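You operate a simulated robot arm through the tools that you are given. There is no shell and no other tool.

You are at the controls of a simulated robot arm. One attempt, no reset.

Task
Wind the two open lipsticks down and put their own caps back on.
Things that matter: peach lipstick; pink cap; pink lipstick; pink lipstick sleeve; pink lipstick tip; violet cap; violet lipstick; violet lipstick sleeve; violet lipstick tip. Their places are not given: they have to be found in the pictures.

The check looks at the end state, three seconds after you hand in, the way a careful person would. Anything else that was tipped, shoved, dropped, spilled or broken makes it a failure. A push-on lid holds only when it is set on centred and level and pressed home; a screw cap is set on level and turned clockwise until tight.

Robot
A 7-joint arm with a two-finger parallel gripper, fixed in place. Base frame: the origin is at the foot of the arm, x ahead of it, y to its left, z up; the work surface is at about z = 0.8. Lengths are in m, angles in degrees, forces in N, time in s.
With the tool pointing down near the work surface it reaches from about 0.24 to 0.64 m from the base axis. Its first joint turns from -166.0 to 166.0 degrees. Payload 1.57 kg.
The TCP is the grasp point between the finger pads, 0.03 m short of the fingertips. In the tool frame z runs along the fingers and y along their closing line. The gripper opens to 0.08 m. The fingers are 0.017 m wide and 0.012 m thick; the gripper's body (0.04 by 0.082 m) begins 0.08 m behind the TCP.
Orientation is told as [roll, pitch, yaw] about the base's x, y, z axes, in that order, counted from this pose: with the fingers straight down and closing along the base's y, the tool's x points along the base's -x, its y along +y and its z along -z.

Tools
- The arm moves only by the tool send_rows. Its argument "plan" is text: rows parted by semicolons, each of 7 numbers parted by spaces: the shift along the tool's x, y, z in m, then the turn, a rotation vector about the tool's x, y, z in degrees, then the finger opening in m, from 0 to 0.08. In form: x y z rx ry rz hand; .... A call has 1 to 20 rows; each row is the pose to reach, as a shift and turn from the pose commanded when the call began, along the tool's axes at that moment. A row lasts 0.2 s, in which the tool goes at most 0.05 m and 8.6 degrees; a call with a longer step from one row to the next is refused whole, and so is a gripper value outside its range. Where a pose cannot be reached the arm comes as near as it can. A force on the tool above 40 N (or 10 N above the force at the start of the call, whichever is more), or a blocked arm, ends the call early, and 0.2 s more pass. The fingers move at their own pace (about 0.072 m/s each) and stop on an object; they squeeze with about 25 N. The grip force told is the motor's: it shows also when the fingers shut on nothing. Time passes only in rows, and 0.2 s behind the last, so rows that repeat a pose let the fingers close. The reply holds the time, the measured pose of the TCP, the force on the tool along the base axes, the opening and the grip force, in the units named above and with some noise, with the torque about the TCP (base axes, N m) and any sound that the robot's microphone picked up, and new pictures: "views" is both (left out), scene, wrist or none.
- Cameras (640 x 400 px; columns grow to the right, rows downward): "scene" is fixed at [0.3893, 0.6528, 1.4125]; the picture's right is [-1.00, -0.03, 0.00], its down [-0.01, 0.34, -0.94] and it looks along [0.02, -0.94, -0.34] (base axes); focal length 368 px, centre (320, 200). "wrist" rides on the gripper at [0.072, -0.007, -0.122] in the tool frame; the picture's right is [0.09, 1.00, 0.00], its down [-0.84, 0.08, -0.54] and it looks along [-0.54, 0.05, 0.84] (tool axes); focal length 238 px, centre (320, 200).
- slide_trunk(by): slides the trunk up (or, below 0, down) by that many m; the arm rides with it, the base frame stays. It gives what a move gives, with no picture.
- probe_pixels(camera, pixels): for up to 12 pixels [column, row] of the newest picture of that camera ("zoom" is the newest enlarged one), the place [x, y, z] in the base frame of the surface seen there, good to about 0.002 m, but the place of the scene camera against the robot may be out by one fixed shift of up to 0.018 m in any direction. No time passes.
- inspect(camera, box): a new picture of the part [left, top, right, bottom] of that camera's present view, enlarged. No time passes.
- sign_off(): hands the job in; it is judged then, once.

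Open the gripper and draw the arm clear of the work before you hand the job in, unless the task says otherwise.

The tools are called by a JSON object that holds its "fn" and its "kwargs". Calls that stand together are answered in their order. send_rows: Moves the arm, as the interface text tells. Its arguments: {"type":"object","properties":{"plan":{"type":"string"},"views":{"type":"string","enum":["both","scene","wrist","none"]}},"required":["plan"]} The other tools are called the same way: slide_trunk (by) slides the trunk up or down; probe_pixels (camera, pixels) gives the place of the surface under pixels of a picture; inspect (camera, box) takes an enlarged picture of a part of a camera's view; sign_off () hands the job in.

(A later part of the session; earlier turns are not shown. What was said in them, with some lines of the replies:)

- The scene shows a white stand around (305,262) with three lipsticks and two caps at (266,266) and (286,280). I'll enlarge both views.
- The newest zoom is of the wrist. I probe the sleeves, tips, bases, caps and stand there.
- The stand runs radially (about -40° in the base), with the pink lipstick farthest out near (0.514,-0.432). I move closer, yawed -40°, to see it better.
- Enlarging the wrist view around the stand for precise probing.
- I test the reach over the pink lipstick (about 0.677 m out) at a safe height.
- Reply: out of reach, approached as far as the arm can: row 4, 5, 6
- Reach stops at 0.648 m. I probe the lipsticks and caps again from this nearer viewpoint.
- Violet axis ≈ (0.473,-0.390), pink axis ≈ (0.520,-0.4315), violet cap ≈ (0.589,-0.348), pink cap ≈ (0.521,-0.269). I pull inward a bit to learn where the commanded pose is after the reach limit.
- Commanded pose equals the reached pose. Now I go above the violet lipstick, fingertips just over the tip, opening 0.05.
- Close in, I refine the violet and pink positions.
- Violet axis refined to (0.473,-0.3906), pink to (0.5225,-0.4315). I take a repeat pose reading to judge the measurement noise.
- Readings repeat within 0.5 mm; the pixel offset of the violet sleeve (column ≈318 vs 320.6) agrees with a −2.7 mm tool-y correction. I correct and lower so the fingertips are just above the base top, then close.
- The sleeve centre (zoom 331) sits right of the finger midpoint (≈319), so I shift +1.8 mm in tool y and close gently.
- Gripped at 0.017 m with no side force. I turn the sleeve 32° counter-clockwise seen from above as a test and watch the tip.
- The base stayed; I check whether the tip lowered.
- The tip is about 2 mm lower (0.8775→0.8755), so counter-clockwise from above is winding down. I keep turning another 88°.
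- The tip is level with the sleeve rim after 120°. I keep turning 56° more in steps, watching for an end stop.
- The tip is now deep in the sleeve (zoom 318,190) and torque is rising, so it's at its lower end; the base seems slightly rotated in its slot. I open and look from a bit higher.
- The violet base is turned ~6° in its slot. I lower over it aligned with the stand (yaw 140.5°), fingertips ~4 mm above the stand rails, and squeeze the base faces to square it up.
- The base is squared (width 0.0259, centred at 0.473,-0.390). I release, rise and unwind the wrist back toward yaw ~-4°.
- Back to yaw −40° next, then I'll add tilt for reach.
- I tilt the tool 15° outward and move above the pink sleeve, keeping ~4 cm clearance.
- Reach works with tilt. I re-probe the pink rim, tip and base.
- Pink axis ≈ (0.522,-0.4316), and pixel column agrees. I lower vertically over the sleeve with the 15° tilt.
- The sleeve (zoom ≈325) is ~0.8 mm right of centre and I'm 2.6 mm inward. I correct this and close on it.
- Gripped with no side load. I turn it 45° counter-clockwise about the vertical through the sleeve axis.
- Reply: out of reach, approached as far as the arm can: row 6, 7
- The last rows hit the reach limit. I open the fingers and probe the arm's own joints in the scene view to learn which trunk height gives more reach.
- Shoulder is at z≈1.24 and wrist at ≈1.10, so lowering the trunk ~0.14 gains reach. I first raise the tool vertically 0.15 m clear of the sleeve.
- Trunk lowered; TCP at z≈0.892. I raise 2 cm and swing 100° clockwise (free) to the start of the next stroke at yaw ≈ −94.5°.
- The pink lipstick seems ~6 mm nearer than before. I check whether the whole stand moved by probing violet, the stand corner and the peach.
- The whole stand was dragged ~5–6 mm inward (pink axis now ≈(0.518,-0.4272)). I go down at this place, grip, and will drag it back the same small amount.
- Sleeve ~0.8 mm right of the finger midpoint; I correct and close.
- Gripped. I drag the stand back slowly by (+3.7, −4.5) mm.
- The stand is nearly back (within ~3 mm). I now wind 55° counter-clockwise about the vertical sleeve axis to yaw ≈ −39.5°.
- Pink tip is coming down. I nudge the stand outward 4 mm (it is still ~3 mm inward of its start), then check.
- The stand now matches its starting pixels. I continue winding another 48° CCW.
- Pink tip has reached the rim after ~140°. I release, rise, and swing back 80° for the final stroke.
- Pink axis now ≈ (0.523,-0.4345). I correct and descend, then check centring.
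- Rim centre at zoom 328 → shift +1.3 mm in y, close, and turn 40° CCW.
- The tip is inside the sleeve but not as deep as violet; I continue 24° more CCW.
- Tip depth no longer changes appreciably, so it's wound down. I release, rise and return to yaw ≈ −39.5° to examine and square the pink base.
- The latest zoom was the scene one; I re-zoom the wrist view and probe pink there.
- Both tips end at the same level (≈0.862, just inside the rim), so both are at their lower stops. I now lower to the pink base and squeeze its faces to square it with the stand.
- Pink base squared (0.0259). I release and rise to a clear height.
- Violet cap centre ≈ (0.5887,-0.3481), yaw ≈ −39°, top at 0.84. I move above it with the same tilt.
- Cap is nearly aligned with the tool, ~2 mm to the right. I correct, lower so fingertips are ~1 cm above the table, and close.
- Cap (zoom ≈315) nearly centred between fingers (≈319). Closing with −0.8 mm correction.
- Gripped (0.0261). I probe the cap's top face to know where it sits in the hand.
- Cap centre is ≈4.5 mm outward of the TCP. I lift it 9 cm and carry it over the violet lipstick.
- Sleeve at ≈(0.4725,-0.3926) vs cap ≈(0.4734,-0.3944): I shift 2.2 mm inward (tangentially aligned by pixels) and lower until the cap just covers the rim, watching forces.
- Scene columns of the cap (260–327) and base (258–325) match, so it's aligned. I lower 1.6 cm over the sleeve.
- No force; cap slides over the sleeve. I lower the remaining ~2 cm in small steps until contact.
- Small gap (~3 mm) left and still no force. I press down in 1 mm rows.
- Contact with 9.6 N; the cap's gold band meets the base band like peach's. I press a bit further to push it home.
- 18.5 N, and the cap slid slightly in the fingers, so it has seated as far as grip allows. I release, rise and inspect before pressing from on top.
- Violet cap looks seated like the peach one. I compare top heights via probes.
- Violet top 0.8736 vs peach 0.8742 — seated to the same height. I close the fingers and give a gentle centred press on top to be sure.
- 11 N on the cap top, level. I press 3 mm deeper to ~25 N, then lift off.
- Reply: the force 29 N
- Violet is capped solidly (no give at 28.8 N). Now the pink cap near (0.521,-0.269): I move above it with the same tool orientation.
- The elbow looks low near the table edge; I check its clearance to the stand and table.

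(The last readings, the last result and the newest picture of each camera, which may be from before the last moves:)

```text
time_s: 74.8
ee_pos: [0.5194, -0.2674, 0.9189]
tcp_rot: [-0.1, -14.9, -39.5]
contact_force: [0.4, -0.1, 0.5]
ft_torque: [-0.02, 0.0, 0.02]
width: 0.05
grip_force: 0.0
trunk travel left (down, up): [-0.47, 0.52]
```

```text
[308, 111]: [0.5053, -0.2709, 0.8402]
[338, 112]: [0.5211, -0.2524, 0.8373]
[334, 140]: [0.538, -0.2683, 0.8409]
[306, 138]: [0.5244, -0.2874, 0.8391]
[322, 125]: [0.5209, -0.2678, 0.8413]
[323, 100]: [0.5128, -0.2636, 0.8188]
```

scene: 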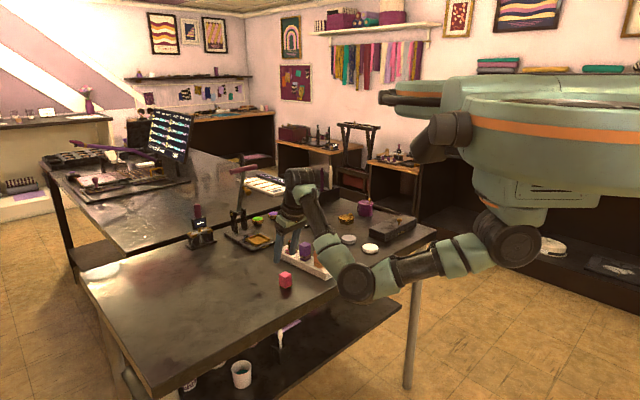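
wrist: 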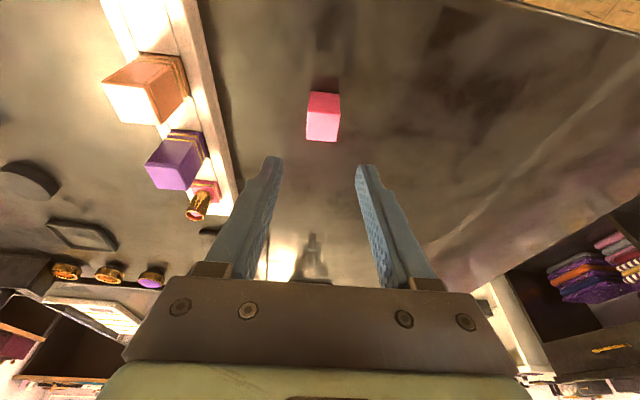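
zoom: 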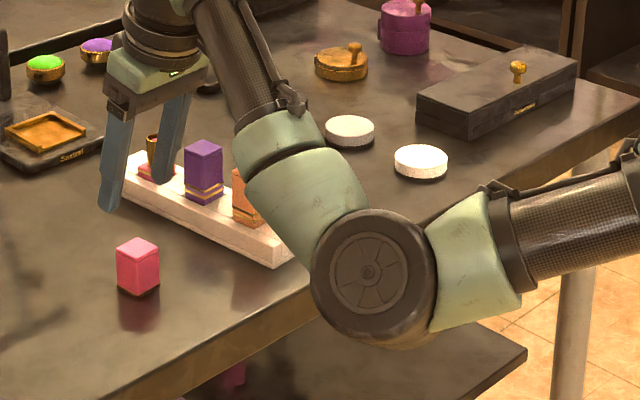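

Elbow is at z≈1.0, clear. Pink cap centre ≈ (0.522,-0.2698), aligned. I lower and check.

{"fn": "send_rows", "kwargs": {"plan": "0.0008 0 -0.0002 0 0 0 0.05; 0.0086 0 0.0288 0 0 0 0.05; 0.0151 0 0.053 0 0 0 0.05; 0.0205 0 0.0732 0 0 0 0.05; 0.0205 0 0.0732 0 0 0 0.05", "views": "both"}}

{"fn": "inspect", "kwargs": {"camera": "wrist", "box": [270, 110, 370, 230]}}

```text
time_s: 76.0
ee_pos: [0.5204, -0.2656, 0.8426]
tcp_rot: [0.0, -15.0, -39.5]
contact_force: [0.7, -0.3, 0.2]
ft_torque: [-0.03, -0.02, -0.03]
width: 0.0499
grip_force: 0.1
trunk travel left (down, up): [-0.47, 0.52]
```

scene: 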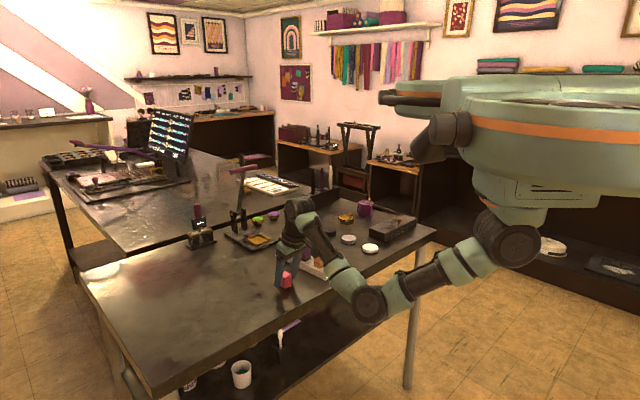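
wrist: 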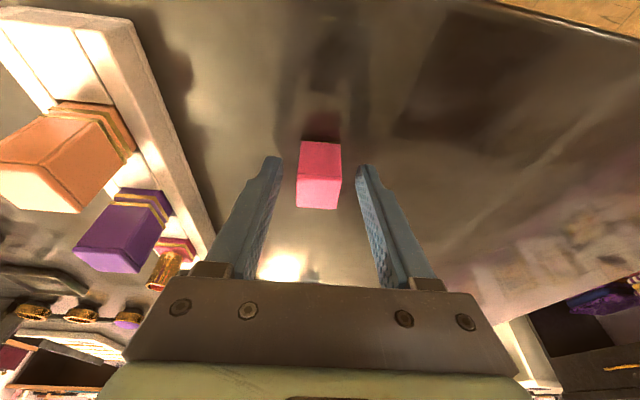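

```text
3.33 times, centred on (320, 170) of wrist
```

zoom: 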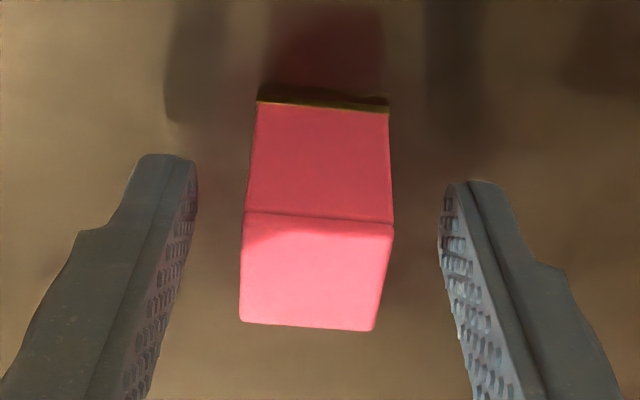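

Cap centred (zoom ≈317 vs 319). Closing.

{"fn": "send_rows", "kwargs": {"plan": "0 0 0 0 0 0 0.044; 0 0 0 0 0 0 0.036; 0 0 0 0 0 0 0.028; 0 0 0 0 0 0 0.02; 0 0 0 0 0 0 0.018; 0 0 0 0 0 0 0.018", "views": "wrist"}}

{"fn": "inspect", "kwargs": {"camera": "wrist", "box": [270, 110, 370, 230]}}

```text
time_s: 77.4
ee_pos: [0.5204, -0.2652, 0.8418]
tcp_rot: [-0.1, -15.0, -39.6]
contact_force: [0.0, -1.0, -0.3]
ft_torque: [-0.01, 0.0, 0.02]
width: 0.026
grip_force: 25.0
trunk travel left (down, up): [-0.47, 0.52]
```

wrist: 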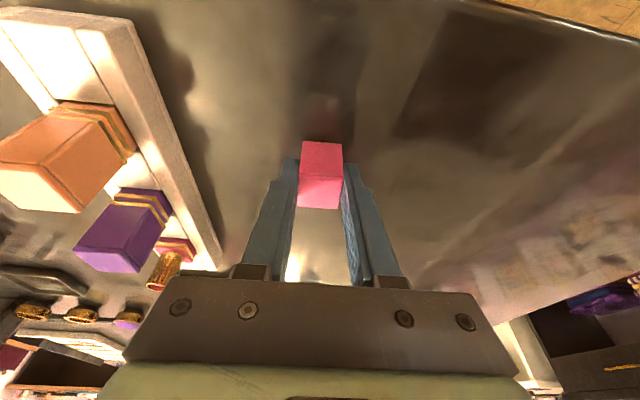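

```text
3.33 times, centred on (320, 170) of wrist
```

zoom: 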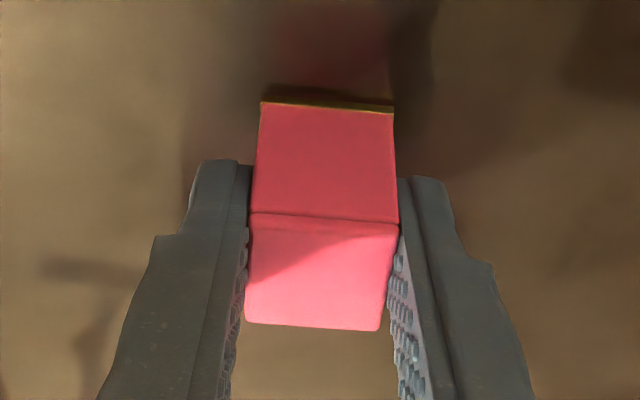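

Gripped. I lift 10 cm and carry it to hover over the pink lipstick.

{"fn": "send_rows", "kwargs": {"plan": "-0.0065 0 -0.0241 0 0 0 0.018; -0.0155 0 -0.058 0 0 0 0.018; -0.0259 0 -0.0966 0 0 0 0.018; -0.0456 -0.0254 -0.0913 0 0 0 0.018; -0.0652 -0.0508 -0.0861 0 0 0 0.018; -0.0849 -0.0763 -0.0808 0 0 0 0.018; -0.1045 -0.1017 -0.0756 0 0 0 0.018; -0.1242 -0.1271 -0.0703 0 0 0 0.018; -0.1242 -0.1271 -0.0703 0 0 0 0.018; -0.1242 -0.1271 -0.0703 0 0 0 0.018"}}

{"fn": "inspect", "kwargs": {"camera": "scene", "box": [250, 200, 350, 280]}}

{"fn": "inspect", "kwargs": {"camera": "wrist", "box": [280, 80, 360, 220]}}

```text
time_s: 79.6
ee_pos: [0.515, -0.427, 0.9431]
tcp_rot: [0.0, -14.9, -39.6]
contact_force: [-0.6, -0.6, 0.1]
ft_torque: [-0.01, 0.0, 0.0]
width: 0.026
grip_force: 25.2
trunk travel left (down, up): [-0.47, 0.52]
```

scene: 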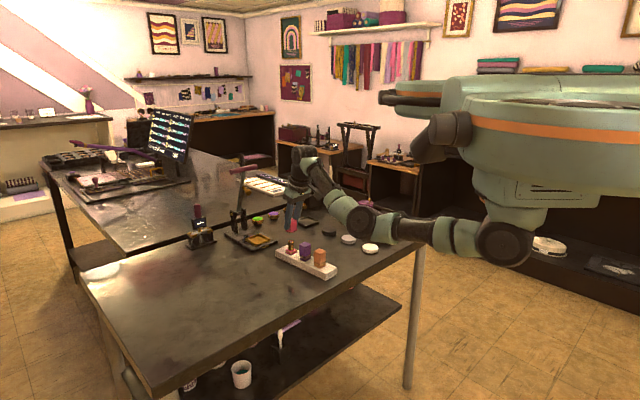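
wrist: 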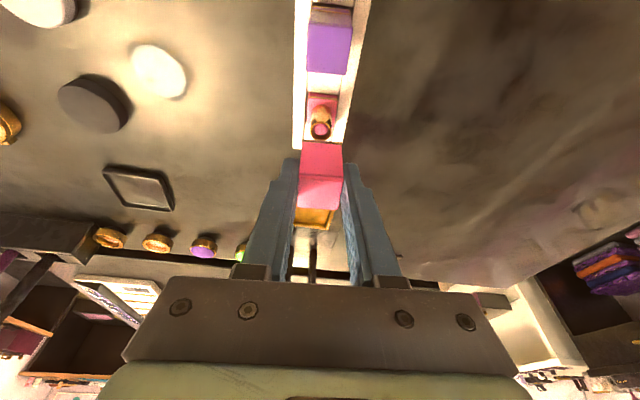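

```text
5.00 times, centred on (300, 240) of scene
```

zoom: 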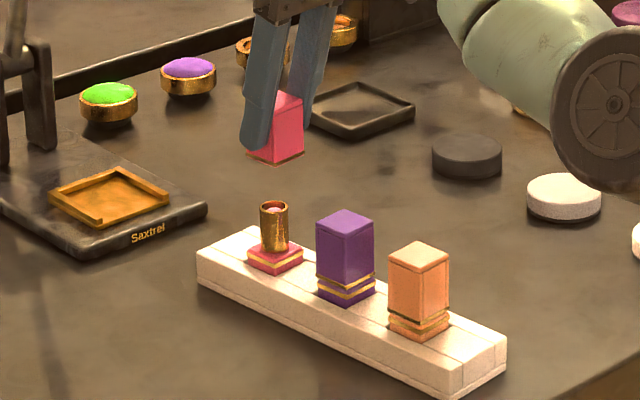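

```text
2.86 times, centred on (320, 150) of wrist
```

zoom: 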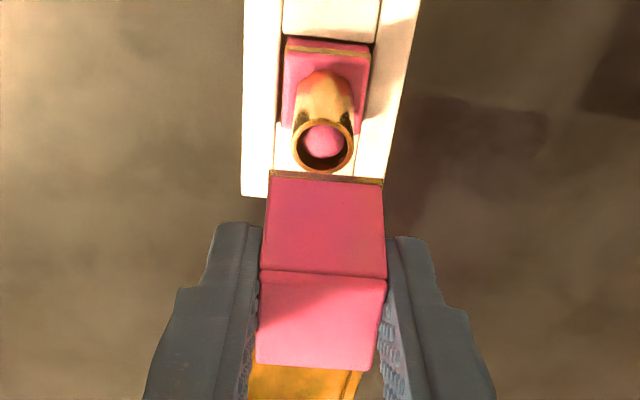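

{"fn": "probe_pixels", "kwargs": {"camera": "zoom", "pixels": [[294, 146], [352, 148], [322, 122], [324, 172], [262, 276], [383, 280], [316, 366], [272, 178], [380, 184], [258, 360], [325, 276], [325, 182]]}}

{"fn": "probe_pixels", "kwargs": {"camera": "zoom", "pixels": [[287, 50], [369, 56], [285, 120], [361, 126], [327, 53], [318, 320], [370, 364]]}}

```text
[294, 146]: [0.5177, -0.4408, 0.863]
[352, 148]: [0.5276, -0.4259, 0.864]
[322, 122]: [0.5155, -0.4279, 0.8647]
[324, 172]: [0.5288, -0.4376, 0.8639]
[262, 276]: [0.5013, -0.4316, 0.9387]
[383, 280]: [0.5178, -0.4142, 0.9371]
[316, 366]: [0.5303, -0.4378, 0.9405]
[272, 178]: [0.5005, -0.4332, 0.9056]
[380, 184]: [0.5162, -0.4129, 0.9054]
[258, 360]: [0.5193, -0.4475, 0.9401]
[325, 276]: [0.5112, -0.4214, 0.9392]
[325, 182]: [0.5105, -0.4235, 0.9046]
```

```text
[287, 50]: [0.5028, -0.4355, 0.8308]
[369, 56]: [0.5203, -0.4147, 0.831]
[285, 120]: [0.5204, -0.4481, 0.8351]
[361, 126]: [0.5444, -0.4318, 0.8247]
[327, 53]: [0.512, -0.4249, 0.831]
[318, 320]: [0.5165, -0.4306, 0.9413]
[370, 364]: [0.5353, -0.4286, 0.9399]
```

Pink sleeve ≈(0.5222,-0.433), cap ≈(0.520,-0.4308): I shift 2.7 mm outward and −0.8 mm in tool y, then lower to just above the rim.

{"fn": "send_rows", "kwargs": {"plan": "-0.0026 -0.0008 0.0007 0 0 0 0.018; -0.0026 -0.0008 0.0007 0 0 0 0.018; 0.0013 -0.0008 0.0152 0 0 0 0.018; 0.005 -0.0008 0.0287 0 0 0 0.018; 0.005 -0.0008 0.0287 0 0 0 0.018"}}

{"fn": "inspect", "kwargs": {"camera": "scene", "box": [260, 210, 340, 280]}}

{"fn": "inspect", "kwargs": {"camera": "wrist", "box": [270, 100, 370, 220]}}

```text
time_s: 80.8
ee_pos: [0.5169, -0.4305, 0.9154]
tcp_rot: [0.0, -15.0, -39.6]
contact_force: [0.2, 0.8, -0.1]
ft_torque: [0.0, 0.0, 0.01]
width: 0.0258
grip_force: 24.7
trunk travel left (down, up): [-0.47, 0.52]
```

scene: 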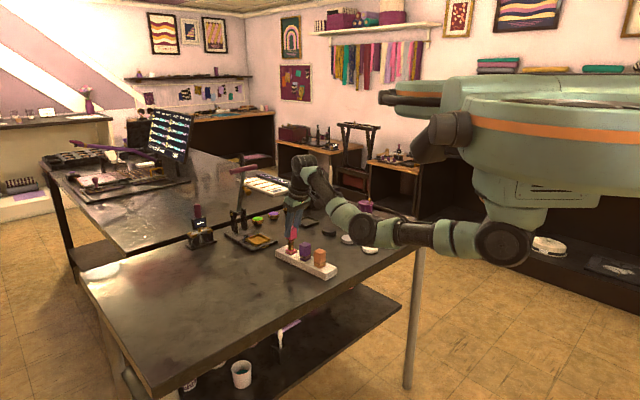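
wrist: 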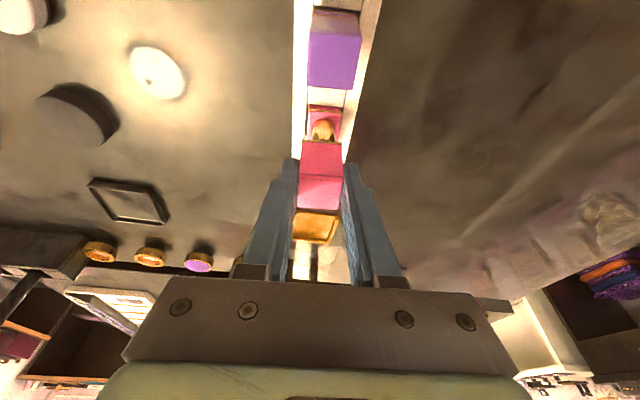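

```text
5.71 times, centred on (300, 245) of scene
```

zoom: 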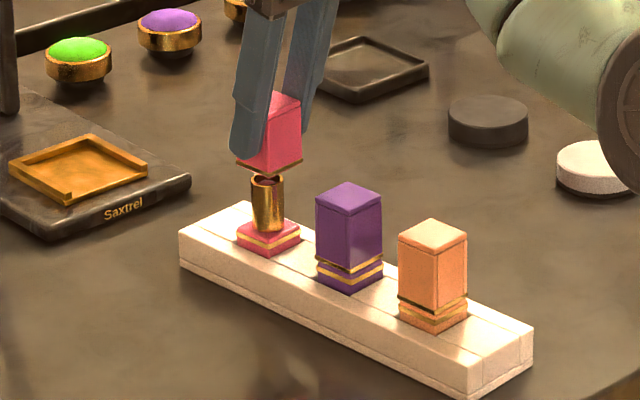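

```text
3.33 times, centred on (320, 160) of wrist
```

zoom: 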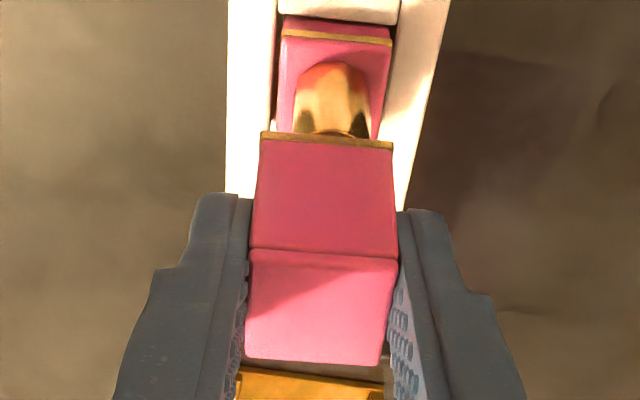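

Wrist view shows the base ~1 mm to the right of the cap (gold lines 336 vs expected 332), so I shift +0.9 mm in y and lower 1.6 cm over the sleeve.

{"fn": "send_rows", "kwargs": {"plan": "0 0.0009 0 0 0 0 0.018; 0.001 0.0009 0.0039 0 0 0 0.018; 0.0021 0.0009 0.0077 0 0 0 0.018; 0.0031 0.0009 0.0116 0 0 0 0.018; 0.0041 0.0009 0.0155 0 0 0 0.018; 0.0041 0.0009 0.0155 0 0 0 0.018"}}

{"fn": "inspect", "kwargs": {"camera": "scene", "box": [260, 210, 340, 280]}}

{"fn": "inspect", "kwargs": {"camera": "wrist", "box": [270, 100, 370, 220]}}

```text
time_s: 82.2
ee_pos: [0.5174, -0.4308, 0.8976]
tcp_rot: [0.0, -15.0, -39.6]
contact_force: [0.3, -0.5, -0.9]
ft_torque: [-0.01, -0.04, 0.0]
width: 0.0257
grip_force: 25.4
trunk travel left (down, up): [-0.47, 0.52]
```

scene: 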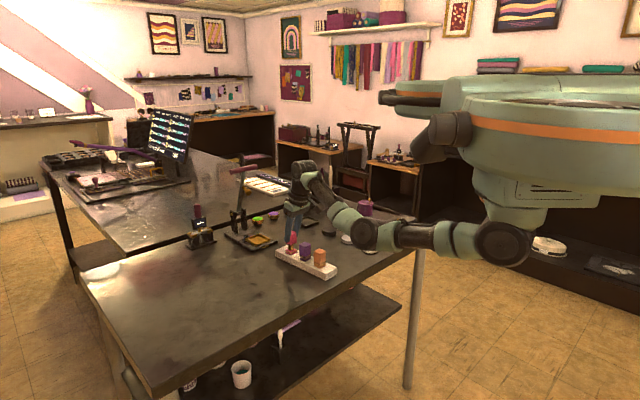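
wrist: 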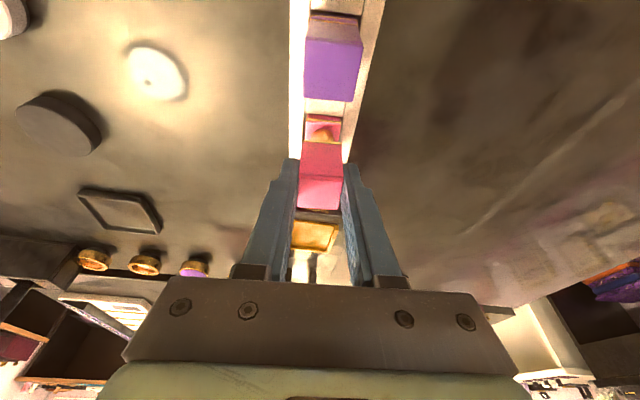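

```text
5.71 times, centred on (300, 245) of scene
```

zoom: 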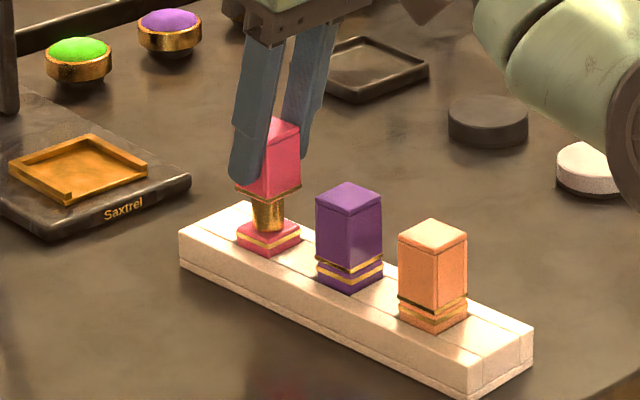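

```text
3.33 times, centred on (320, 160) of wrist
```

zoom: 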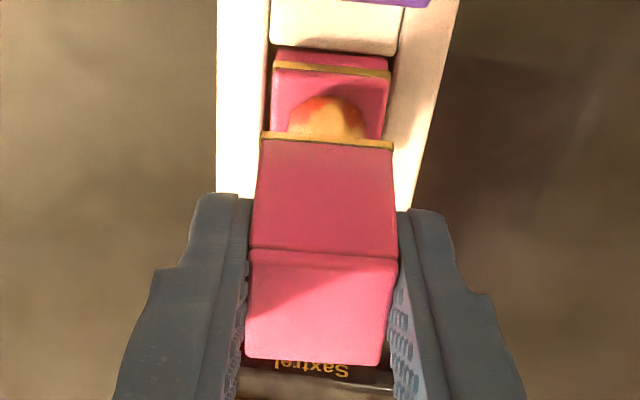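

Compared with the violet case at the same height, the base band is 5 zoom px higher → the cap is ~1.2 mm too far outward. I correct and lower the rest to near contact.

{"fn": "send_rows", "kwargs": {"plan": "0.0012 0 -0.0003 0 0 0 0.018; 0.0022 0 0.0036 0 0 0 0.018; 0.0033 0 0.0074 0 0 0 0.018; 0.0043 0 0.0113 0 0 0 0.018; 0.0053 0 0.0152 0 0 0 0.018; 0.006 0 0.0176 0 0 0 0.018; 0.006 0 0.0176 0 0 0 0.018"}}

{"fn": "inspect", "kwargs": {"camera": "scene", "box": [260, 210, 340, 280]}}

{"fn": "inspect", "kwargs": {"camera": "wrist", "box": [270, 100, 370, 220]}}

```text
time_s: 83.8
ee_pos: [0.5166, -0.4288, 0.879]
tcp_rot: [0.1, -15.1, -39.6]
contact_force: [0.5, -0.5, 0.7]
ft_torque: [0.0, 0.0, -0.01]
width: 0.0259
grip_force: 24.9
trunk travel left (down, up): [-0.47, 0.52]
```

scene: 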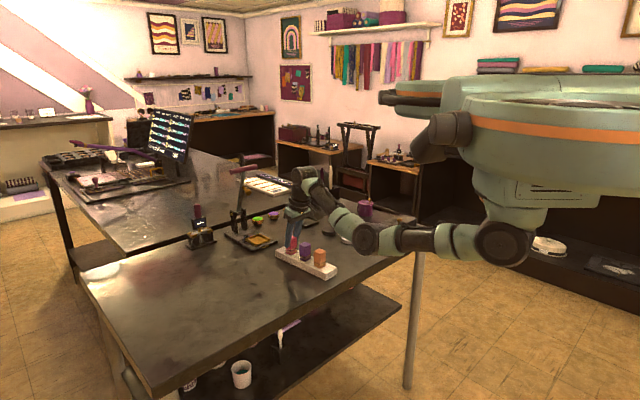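
wrist: 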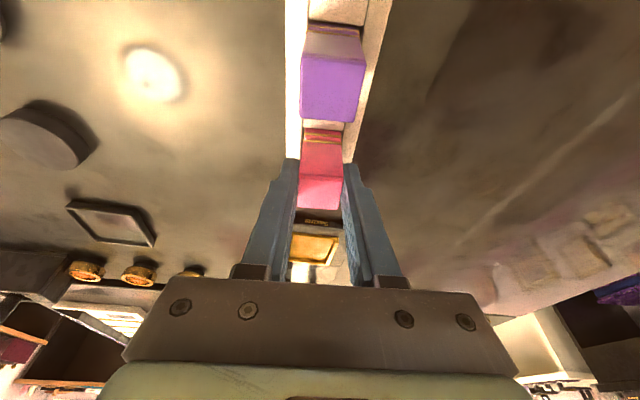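

```text
5.71 times, centred on (300, 245) of scene
```

zoom: 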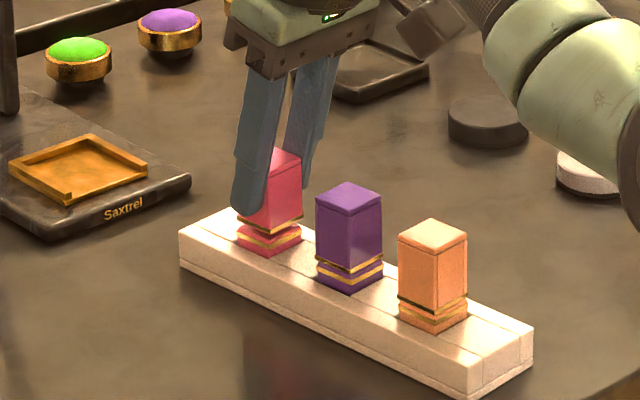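

```text
3.33 times, centred on (320, 160) of wrist
```

zoom: 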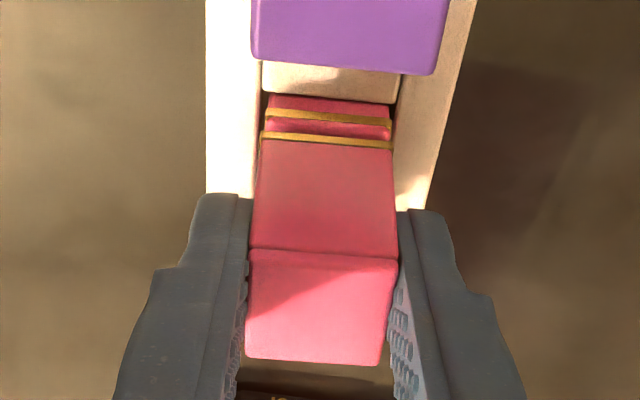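

Aligned, ~2 mm gap, no force. I press down in 1 mm rows.

{"fn": "send_rows", "kwargs": {"plan": "0.0003 0 0.001 0 0 0 0.018; 0.0005 0 0.0019 0 0 0 0.018; 0.0008 0 0.0029 0 0 0 0.018; 0.001 0 0.0039 0 0 0 0.018; 0.0013 0 0.0048 0 0 0 0.018; 0.0013 0 0.0048 0 0 0 0.018"}}

{"fn": "inspect", "kwargs": {"camera": "scene", "box": [260, 210, 340, 280]}}

{"fn": "inspect", "kwargs": {"camera": "wrist", "box": [270, 100, 370, 220]}}

```text
time_s: 85.2
ee_pos: [0.5185, -0.428, 0.8753]
tcp_rot: [0.0, -15.1, -39.6]
contact_force: [1.2, 0.5, 3.8]
ft_torque: [0.06, -0.04, 0.0]
width: 0.026
grip_force: 24.6
trunk travel left (down, up): [-0.47, 0.52]
```

scene: 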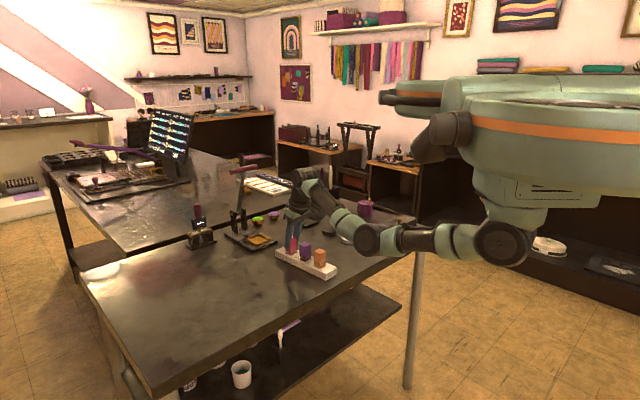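
wrist: 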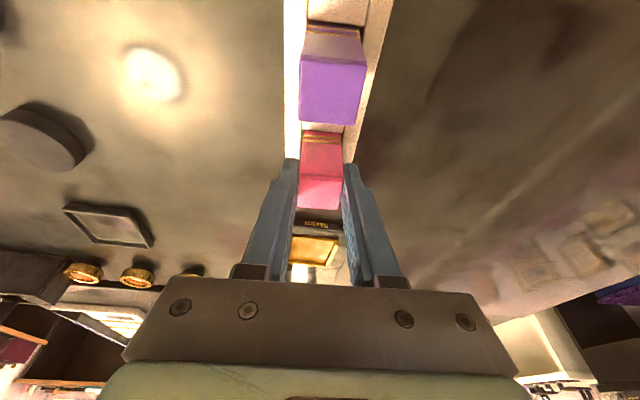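

```text
5.71 times, centred on (300, 245) of scene
```

zoom: 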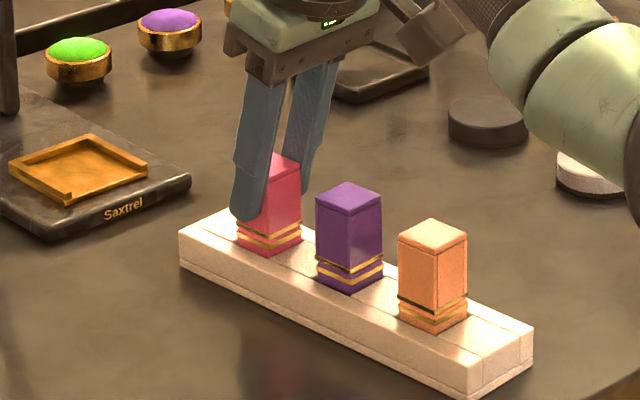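

```text
3.33 times, centred on (320, 160) of wrist
```

zoom: 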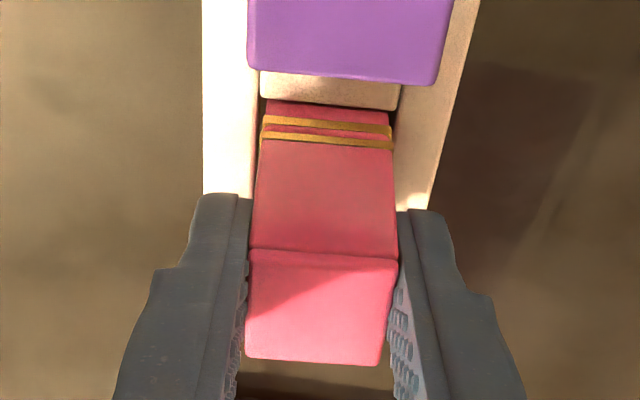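

Contact at 3.8 N. I press ~4 mm further for a firm seat.

{"fn": "send_rows", "kwargs": {"plan": "0.0003 0 0.001 0 0 0 0.018; 0.0005 0 0.0019 0 0 0 0.018; 0.0008 0 0.0029 0 0 0 0.018; 0.001 0 0.0039 0 0 0 0.018; 0.001 0 0.0039 0 0 0 0.018"}}

{"fn": "inspect", "kwargs": {"camera": "wrist", "box": [270, 100, 370, 220]}}

```text
time_s: 86.4
ee_pos: [0.5168, -0.4295, 0.8735]
tcp_rot: [0.0, -15.3, -39.7]
contact_force: [3.4, -0.8, 19.3]
ft_torque: [-0.04, -0.16, -0.01]
width: 0.0257
grip_force: 25.3
trunk travel left (down, up): [-0.47, 0.52]
```

scene: 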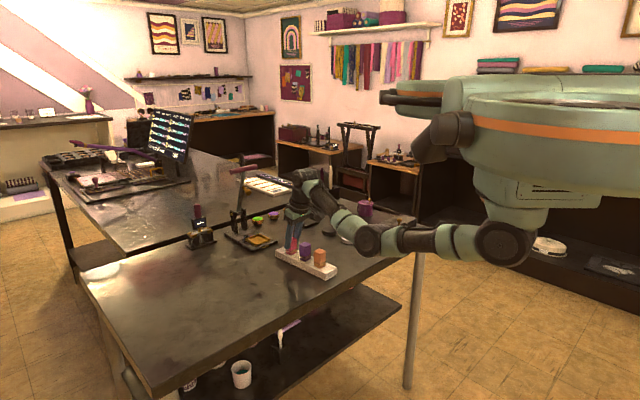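
wrist: 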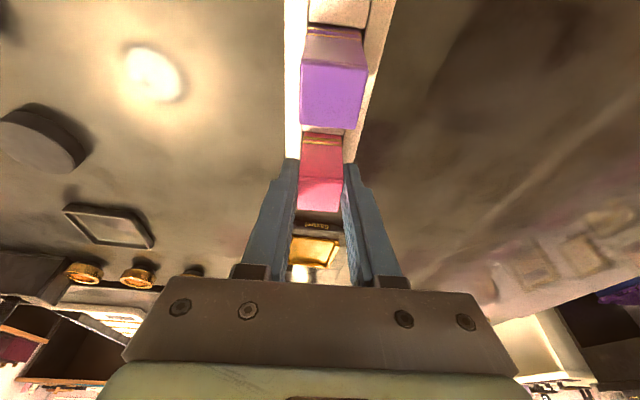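

```text
3.33 times, centred on (320, 160) of wrist
```

zoom: 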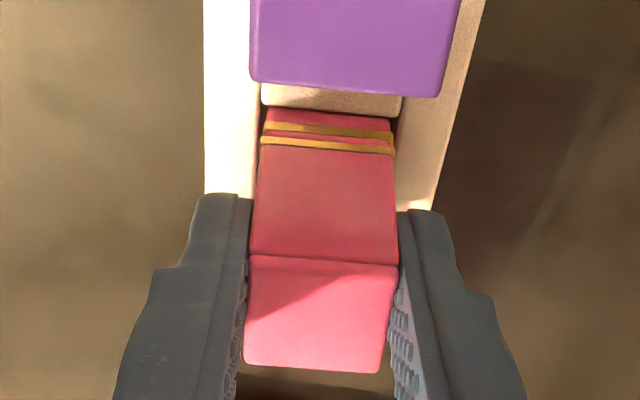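

19.3 N and the cap began sliding in the grip, as violet did. I release, rise and look.

{"fn": "send_rows", "kwargs": {"plan": "0 0 0 0 0 0 0.03; 0 0 0 0 0 0 0.04; 0 0 0 0 0 0 0.044; -0.0078 0 -0.029 0 0 0 0.044; -0.0155 0 -0.058 0 0 0 0.044; -0.0155 0 -0.058 0 0 0 0.03; -0.0155 0 -0.058 0 0 0 0.03"}}

{"fn": "inspect", "kwargs": {"camera": "scene", "box": [260, 210, 340, 280]}}

{"fn": "inspect", "kwargs": {"camera": "wrist", "box": [270, 0, 370, 190]}}

```text
time_s: 88.0
ee_pos: [0.5161, -0.4282, 0.931]
tcp_rot: [0.0, -15.0, -39.6]
contact_force: [0.6, 0.5, -0.3]
ft_torque: [-0.03, 0.0, -0.01]
width: 0.03
grip_force: 0.1
trunk travel left (down, up): [-0.47, 0.52]
```

scene: 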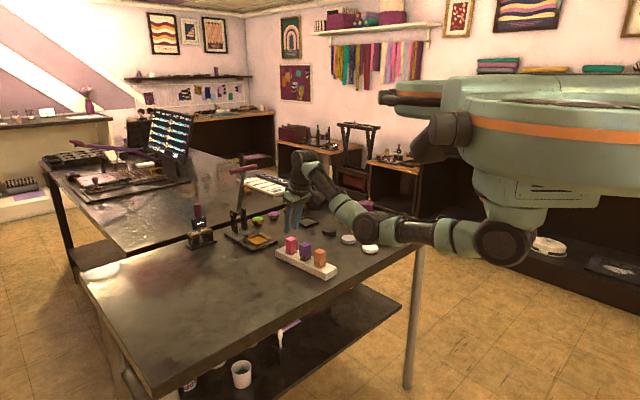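
wrist: 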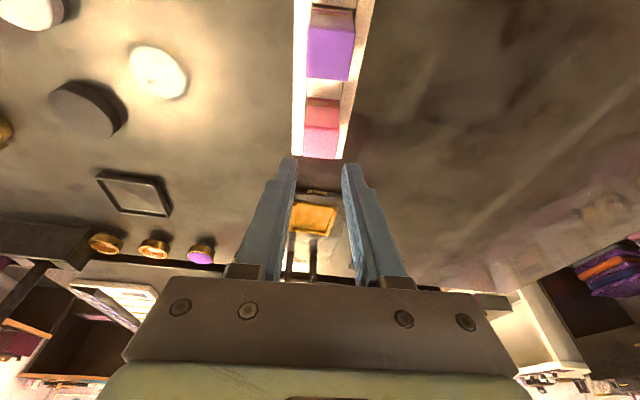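

```text
5.71 times, centred on (300, 245) of scene
```

zoom: 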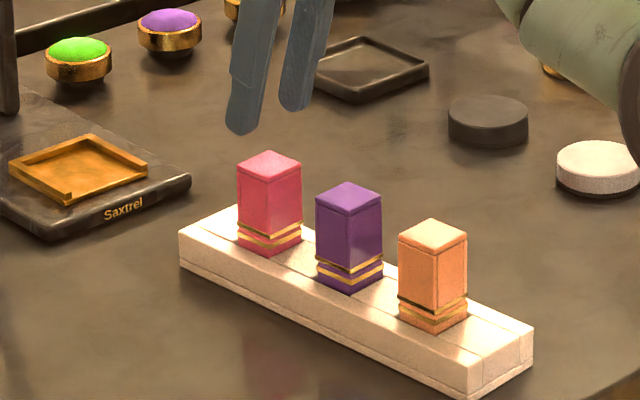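

```text
2.11 times, centred on (320, 95) of wrist
```

zoom: 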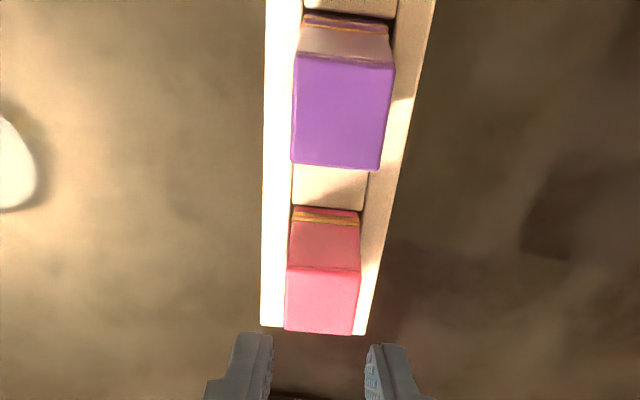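

All three look alike. I probe the cap tops, then press pink from above.

{"fn": "probe_pixels", "kwargs": {"camera": "zoom", "pixels": [[290, 272], [357, 274], [350, 330], [288, 326], [322, 300], [300, 60], [388, 68], [376, 162], [297, 158], [340, 110]]}}

```text
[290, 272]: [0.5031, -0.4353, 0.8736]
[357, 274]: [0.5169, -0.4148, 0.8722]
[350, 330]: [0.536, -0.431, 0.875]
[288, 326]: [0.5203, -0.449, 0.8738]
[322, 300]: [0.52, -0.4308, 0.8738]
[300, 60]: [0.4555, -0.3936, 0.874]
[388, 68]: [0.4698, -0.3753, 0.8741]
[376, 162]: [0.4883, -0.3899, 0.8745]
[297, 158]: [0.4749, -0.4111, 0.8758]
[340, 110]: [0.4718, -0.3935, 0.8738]
```

Pink top ≈ 0.8737, level and equal to the others. I close the fingers and press centrally from above.

{"fn": "send_rows", "kwargs": {"plan": "-0.0055 -0.0006 0.0015 0 0 0 0.015; -0.0055 -0.0006 0.0015 0 0 0 0.0; -0.0021 -0.0006 0.0142 0 0 0 0.0; 0.0004 -0.0006 0.0234 0 0 0 0.0; 0.0012 -0.0006 0.0266 0 0 0 0.0; 0.0015 -0.0006 0.0276 0 0 0 0; 0.0017 -0.0006 0.0286 0 0 0 0; 0.002 -0.0006 0.0295 0 0 0 0; 0.0023 -0.0006 0.0305 0 0 0 0; 0.0023 -0.0006 0.0305 0 0 0 0"}}

{"fn": "inspect", "kwargs": {"camera": "scene", "box": [260, 210, 340, 280]}}

```text
time_s: 90.2
ee_pos: [0.5214, -0.4332, 0.9047]
tcp_rot: [0.0, -15.4, -39.6]
contact_force: [1.8, 0.3, 18.9]
ft_torque: [-0.01, -0.02, 0.01]
width: 0.0
grip_force: 21.1
trunk travel left (down, up): [-0.47, 0.52]
```

scene: 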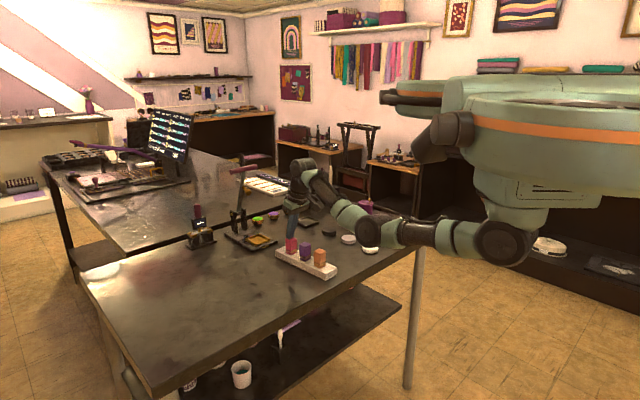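
wrist: 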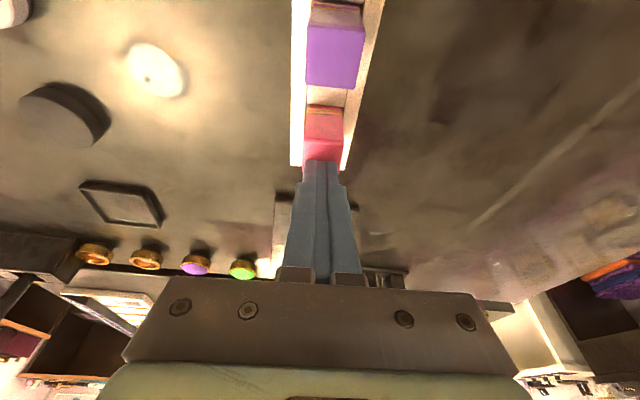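

```text
5.71 times, centred on (300, 245) of scene
```

zoom: 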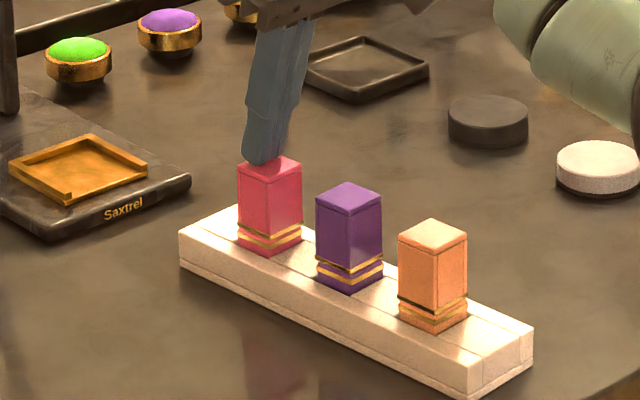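

18.9 N, no give. I press slightly more to ~28 N to match violet, then lift clear.

{"fn": "send_rows", "kwargs": {"plan": "0.0003 0 0.001 0 0 0 0; 0.0005 0 0.0019 0 0 0 0; 0.0005 0 0.0019 0 0 0 0", "views": "none"}}

{"fn": "send_rows", "kwargs": {"plan": "-0.0078 0 -0.029 0 0 0 0; -0.0155 0 -0.058 0 0 0 0.02; -0.0259 0 -0.0966 0 0 0 0.05; 0.01 0 -0.12 0 0 0 0.08; 0.05 0 -0.14 0 0 0 0.08; 0.09 0 -0.15 0 0 0 0.08; 0.09 0 -0.15 0 0 0 0.08"}}

{"fn": "inspect", "kwargs": {"camera": "scene", "box": [230, 220, 358, 300]}}

{"fn": "inspect", "kwargs": {"camera": "wrist", "box": [270, 40, 370, 220]}}

```text
time_s: 91.0
ee_pos: [0.5209, -0.4335, 0.9041]
tcp_rot: [-0.1, -15.6, -39.6]
contact_force: [-0.2, 0.4, 23.9]
ft_torque: [-0.02, 0.0, 0.03]
width: 0.0
grip_force: 21.3
trunk travel left (down, up): [-0.47, 0.52]
```

```text
time_s: 92.6
ee_pos: [0.4242, -0.3532, 1.0187]
tcp_rot: [0.0, -14.9, -39.6]
contact_force: [-0.4, 1.0, -0.1]
ft_torque: [0.03, 0.01, 0.0]
width: 0.0802
grip_force: 0.1
trunk travel left (down, up): [-0.47, 0.52]
```

scene: 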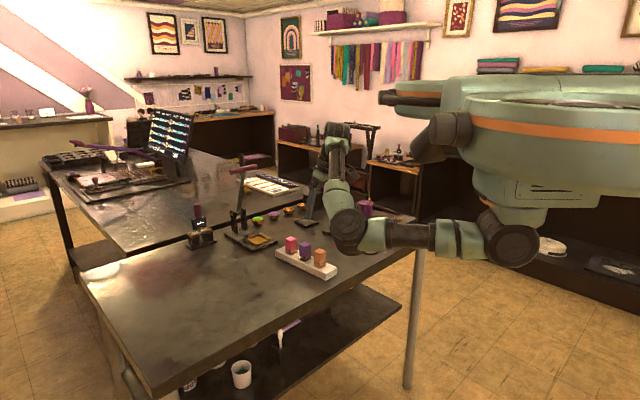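
wrist: 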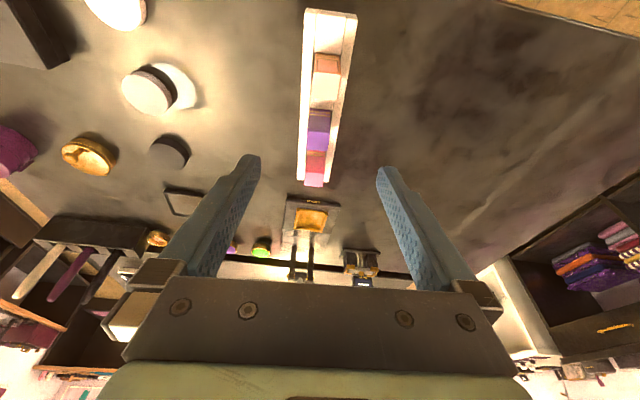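

```text
5.00 times, centred on (294, 260) of scene
```

zoom: 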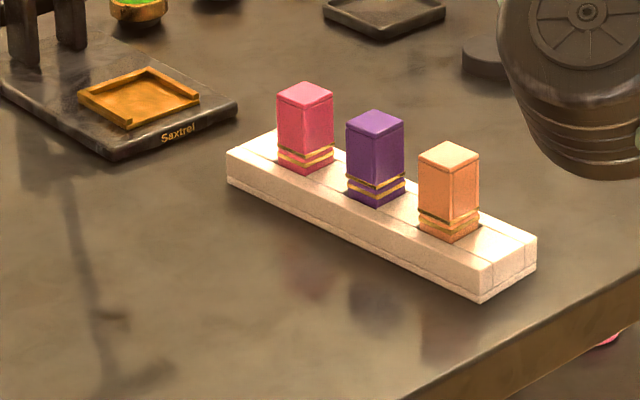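

```text
2.22 times, centred on (320, 130) of wrist
```

zoom: 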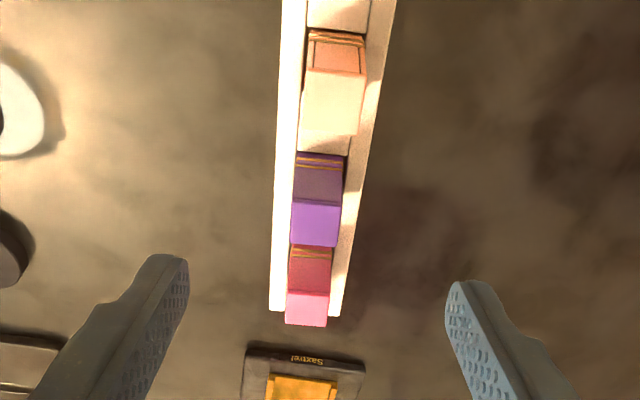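

Both lipsticks are capped, level and in line with the peach, and the stand is at its starting pixels. I raise the trunk to draw the arm well clear.

{"fn": "slide_trunk", "kwargs": {"by": 0.13}}

{"fn": "inspect", "kwargs": {"camera": "scene", "box": [220, 180, 420, 310]}}

```text
time_s: 94.2
ee_pos: [0.4259, -0.3543, 1.1485]
tcp_rot: [-0.1, -15.0, -39.6]
contact_force: [0.5, 0.0, -0.2]
ft_torque: [0.01, -0.03, -0.01]
width: 0.0798
grip_force: 0.0
trunk travel left (down, up): [-0.6, 0.39]
```

```text
3.08 times, centred on (320, 245) of scene
```

zoom: 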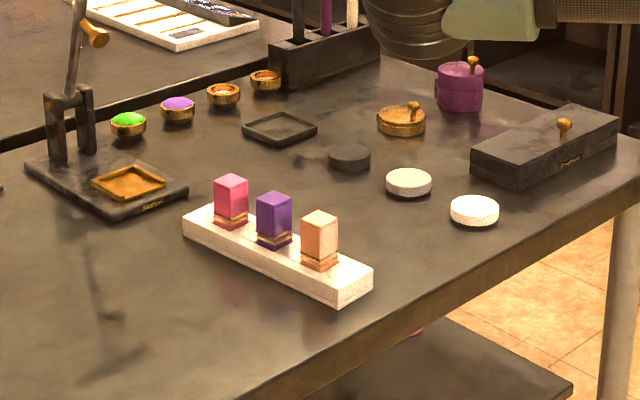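

The gripper is open and clear, both caps are on, and nothing else is disturbed. I hand in the job.

{"fn": "sign_off", "kwargs": {}}

```text
The job is handed in.
```

The pink and violet lipsticks are wound down and have their own caps on, and I have handed the job in. I don't have the result of the check.

- **Winding:** both tips went from about 0.878 m down to about 0.862 m, just inside the sleeve rims. At that point more turning no longer lowered the pink tip and was only turning the violet base in its slot. I squared both bases with the stand afterwards.
- **Caps:** both sit level at about 0.874 m, the same height as the peach cap. I pressed each one from the top with about 24–29 N and neither gave any further.
- **Stand:** partway through winding the pink lipstick, the arm ran out of reach and dragged the stand about 5–6 mm. I moved it back, and it now matches its starting position in the scene camera to within about 3 mm.
- **Everything else:** the peach lipstick stayed upright in the stand, moving only with it, and I saw no other object moved. The gripper is open and the arm is well clear of the table.
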